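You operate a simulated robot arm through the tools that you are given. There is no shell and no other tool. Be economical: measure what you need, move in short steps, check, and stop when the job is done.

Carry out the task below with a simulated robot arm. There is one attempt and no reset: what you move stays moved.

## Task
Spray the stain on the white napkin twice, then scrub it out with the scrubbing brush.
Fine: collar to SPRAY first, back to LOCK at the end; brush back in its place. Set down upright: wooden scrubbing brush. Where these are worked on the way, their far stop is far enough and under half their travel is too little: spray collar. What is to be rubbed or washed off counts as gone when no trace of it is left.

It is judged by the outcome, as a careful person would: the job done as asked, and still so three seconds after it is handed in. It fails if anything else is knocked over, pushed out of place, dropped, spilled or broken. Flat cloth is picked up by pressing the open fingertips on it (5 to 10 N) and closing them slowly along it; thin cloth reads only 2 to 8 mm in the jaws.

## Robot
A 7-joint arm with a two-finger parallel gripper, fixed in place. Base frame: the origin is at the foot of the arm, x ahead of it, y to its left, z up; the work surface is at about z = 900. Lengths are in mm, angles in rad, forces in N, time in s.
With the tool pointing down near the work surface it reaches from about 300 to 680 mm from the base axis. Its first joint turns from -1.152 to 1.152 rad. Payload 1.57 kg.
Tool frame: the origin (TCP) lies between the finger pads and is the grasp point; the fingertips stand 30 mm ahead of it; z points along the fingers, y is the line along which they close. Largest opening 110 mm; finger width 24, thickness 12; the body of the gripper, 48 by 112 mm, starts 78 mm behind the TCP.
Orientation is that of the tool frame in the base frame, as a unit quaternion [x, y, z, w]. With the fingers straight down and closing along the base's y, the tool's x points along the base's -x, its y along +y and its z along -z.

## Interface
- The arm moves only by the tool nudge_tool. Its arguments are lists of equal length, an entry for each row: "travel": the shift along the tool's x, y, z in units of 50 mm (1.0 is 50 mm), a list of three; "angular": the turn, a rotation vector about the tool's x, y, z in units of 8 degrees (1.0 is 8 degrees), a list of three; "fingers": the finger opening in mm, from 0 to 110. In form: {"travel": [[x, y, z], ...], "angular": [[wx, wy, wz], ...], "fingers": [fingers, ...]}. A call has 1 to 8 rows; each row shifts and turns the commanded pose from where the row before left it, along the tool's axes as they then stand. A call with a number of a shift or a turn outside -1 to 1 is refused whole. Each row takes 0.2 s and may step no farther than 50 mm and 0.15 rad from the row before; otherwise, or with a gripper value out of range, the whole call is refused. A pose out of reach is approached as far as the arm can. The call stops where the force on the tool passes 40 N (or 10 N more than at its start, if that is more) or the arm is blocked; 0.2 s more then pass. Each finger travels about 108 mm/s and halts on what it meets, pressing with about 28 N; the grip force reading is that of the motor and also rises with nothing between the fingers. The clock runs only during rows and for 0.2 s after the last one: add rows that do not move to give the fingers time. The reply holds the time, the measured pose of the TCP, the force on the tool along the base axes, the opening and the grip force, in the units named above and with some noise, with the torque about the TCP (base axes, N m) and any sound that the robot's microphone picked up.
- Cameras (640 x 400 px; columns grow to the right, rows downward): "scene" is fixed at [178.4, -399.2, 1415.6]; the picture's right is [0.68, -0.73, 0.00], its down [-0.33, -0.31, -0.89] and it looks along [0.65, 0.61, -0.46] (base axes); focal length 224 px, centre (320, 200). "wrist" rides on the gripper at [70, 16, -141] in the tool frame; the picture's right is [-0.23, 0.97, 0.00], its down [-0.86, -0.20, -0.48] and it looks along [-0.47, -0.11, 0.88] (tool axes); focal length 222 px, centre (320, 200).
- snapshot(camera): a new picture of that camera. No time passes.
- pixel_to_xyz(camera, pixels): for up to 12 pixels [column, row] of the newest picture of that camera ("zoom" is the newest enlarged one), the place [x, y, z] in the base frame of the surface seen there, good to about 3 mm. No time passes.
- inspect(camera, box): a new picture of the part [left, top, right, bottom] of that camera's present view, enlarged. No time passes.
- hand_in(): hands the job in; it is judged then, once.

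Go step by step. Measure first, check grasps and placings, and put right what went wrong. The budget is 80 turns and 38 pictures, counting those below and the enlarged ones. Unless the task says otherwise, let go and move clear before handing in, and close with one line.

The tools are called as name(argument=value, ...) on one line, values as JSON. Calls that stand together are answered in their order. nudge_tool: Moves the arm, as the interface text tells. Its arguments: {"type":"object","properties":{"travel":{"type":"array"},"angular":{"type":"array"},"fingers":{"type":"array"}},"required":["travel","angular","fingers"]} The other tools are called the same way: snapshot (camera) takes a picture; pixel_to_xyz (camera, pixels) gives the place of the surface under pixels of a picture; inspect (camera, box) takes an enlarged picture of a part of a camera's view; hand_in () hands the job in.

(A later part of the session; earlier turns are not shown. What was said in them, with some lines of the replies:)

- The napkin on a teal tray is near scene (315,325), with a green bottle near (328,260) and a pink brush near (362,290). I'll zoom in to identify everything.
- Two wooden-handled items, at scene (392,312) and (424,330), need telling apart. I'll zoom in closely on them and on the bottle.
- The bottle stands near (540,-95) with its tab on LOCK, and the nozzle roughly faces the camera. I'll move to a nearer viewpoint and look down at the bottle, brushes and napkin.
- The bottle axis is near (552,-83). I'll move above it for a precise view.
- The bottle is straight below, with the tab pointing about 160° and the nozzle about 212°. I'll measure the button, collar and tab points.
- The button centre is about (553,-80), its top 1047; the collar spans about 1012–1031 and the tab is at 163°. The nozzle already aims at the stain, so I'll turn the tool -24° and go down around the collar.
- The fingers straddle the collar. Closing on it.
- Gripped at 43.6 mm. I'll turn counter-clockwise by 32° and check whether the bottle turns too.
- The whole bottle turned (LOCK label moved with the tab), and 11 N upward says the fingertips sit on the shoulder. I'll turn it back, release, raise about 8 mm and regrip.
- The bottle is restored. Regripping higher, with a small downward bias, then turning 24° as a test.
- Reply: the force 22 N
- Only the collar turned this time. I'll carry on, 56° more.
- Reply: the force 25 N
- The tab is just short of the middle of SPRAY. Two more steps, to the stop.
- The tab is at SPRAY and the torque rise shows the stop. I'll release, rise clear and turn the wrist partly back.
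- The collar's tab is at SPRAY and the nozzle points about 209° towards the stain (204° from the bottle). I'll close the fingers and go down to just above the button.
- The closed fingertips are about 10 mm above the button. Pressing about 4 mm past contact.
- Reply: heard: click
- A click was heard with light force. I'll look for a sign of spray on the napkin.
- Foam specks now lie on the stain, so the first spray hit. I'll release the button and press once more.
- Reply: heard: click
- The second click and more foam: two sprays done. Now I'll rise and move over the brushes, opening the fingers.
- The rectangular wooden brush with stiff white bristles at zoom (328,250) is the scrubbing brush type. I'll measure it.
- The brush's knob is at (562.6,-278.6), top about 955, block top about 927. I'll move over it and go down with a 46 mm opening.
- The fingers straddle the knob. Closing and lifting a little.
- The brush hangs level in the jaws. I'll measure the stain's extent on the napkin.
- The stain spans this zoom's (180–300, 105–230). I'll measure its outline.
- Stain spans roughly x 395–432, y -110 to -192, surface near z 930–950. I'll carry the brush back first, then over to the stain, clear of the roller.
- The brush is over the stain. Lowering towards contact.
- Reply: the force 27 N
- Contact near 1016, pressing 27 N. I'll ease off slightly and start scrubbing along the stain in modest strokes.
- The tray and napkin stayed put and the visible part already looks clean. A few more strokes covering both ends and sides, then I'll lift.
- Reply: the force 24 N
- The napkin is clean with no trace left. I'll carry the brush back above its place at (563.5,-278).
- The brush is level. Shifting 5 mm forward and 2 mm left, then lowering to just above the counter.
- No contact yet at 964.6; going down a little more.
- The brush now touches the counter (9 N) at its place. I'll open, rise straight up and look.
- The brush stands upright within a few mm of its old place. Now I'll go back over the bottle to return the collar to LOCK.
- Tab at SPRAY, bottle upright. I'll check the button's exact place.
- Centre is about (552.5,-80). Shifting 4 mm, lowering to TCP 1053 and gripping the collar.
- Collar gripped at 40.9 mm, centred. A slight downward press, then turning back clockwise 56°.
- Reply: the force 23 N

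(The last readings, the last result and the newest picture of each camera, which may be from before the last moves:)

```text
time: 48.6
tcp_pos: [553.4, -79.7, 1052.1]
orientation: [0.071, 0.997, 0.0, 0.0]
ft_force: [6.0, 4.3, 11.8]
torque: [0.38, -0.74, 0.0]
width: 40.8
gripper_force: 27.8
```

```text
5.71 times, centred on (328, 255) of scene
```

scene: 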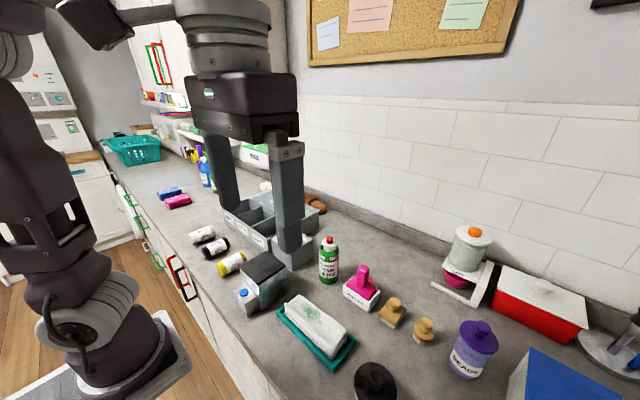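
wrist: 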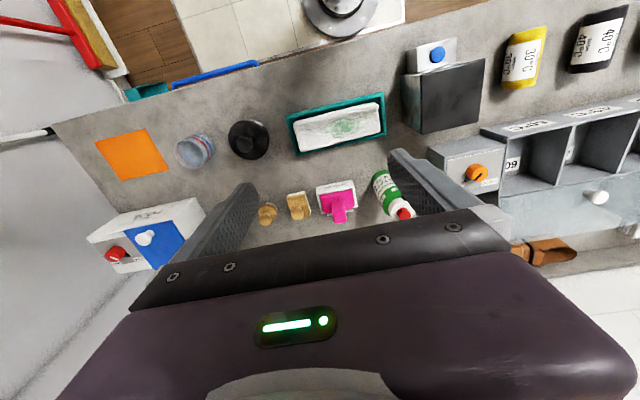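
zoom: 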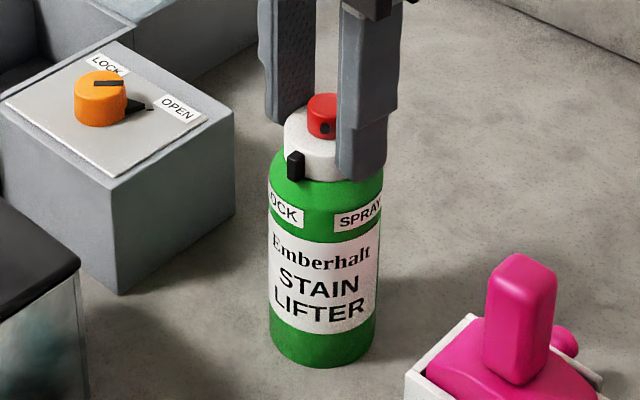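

The tab is nearly at LOCK; about 16–20° more to its stop.

nudge_tool(travel=[[0, 0, 0], [0, 0, 0], [0, 0, 0], [0, 0, 0]], angular=[[0, 0, 1], [0, 0, 1], [0, 0, 0.5], [0, 0, 0]], fingers=[34, 34, 34, 34])

inspect(camera="scene", box=[284, 220, 372, 290])

```text
time: 49.6
tcp_pos: [552.2, -79.9, 1051.9]
orientation: [0.243, 0.97, 0.0, 0.0]
ft_force: [-0.3, 0.1, 0.6]
torque: [-0.01, 0.02, -0.04]
width: 40.7
gripper_force: 28.1
```

```text
5.71 times, centred on (328, 255) of scene
```

zoom: 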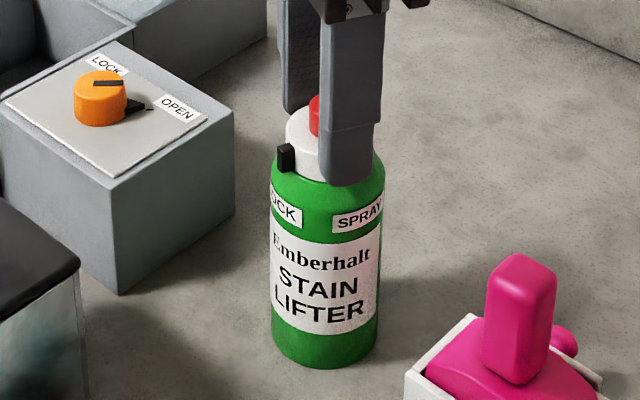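

The tab is back at LOCK just as in the first picture, with the bottle in place. Releasing and rising clear.

nudge_tool(travel=[[0, 0, 0], [0, 0, 0], [0, 0, -0.5], [0, 0, -0.9], [0, 0, -0.9], [0, 0, -0.9], [0.5, 0, 0], [0.5, 0, 0]], angular=[[0, 0, 0], [0, 0, 0], [0, 0, 0], [0, 0, 0], [0, 0, -1], [0, 0, -1], [0, 0, -1], [0, 0, 0]], fingers=[56, 66, 66, 66, 66, 66, 66, 66])

inspect(camera="scene", box=[230, 220, 430, 345])

inspect(camera="wrist", box=[200, 40, 440, 210])

```text
time: 51.4
tcp_pos: [505.4, -71.1, 1212.2]
orientation: [0.034, 0.999, 0.0, 0.0]
ft_force: [-0.4, 0.4, -0.4]
torque: [0.05, -0.02, 0.0]
width: 65.8
gripper_force: 0.0
```

```text
3.20 times, centred on (330, 282) of scene
```

zoom: 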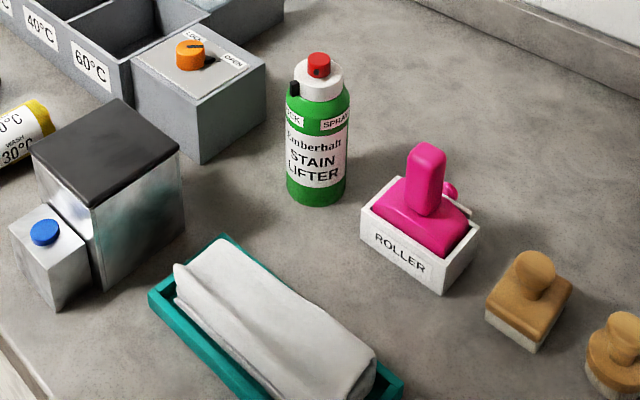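

```text
2.35 times, centred on (320, 125) of wrist
```

zoom: 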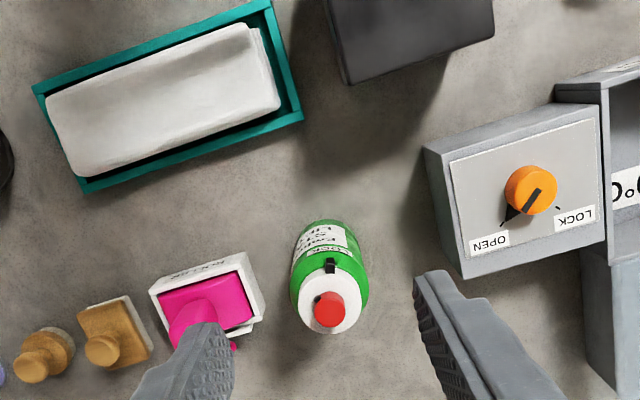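

The napkin is spotless, the collar is at LOCK, the bottle and brush stand upright in place, and the arm is clear. I'm handing in.

hand_in()

```text
The job is handed in.
```

I sprayed the stain twice and scrubbed it off the napkin with the rectangular brush, leaving no visible trace; the collar is back at LOCK, and the brush stands upright about 8 mm from its old spot.
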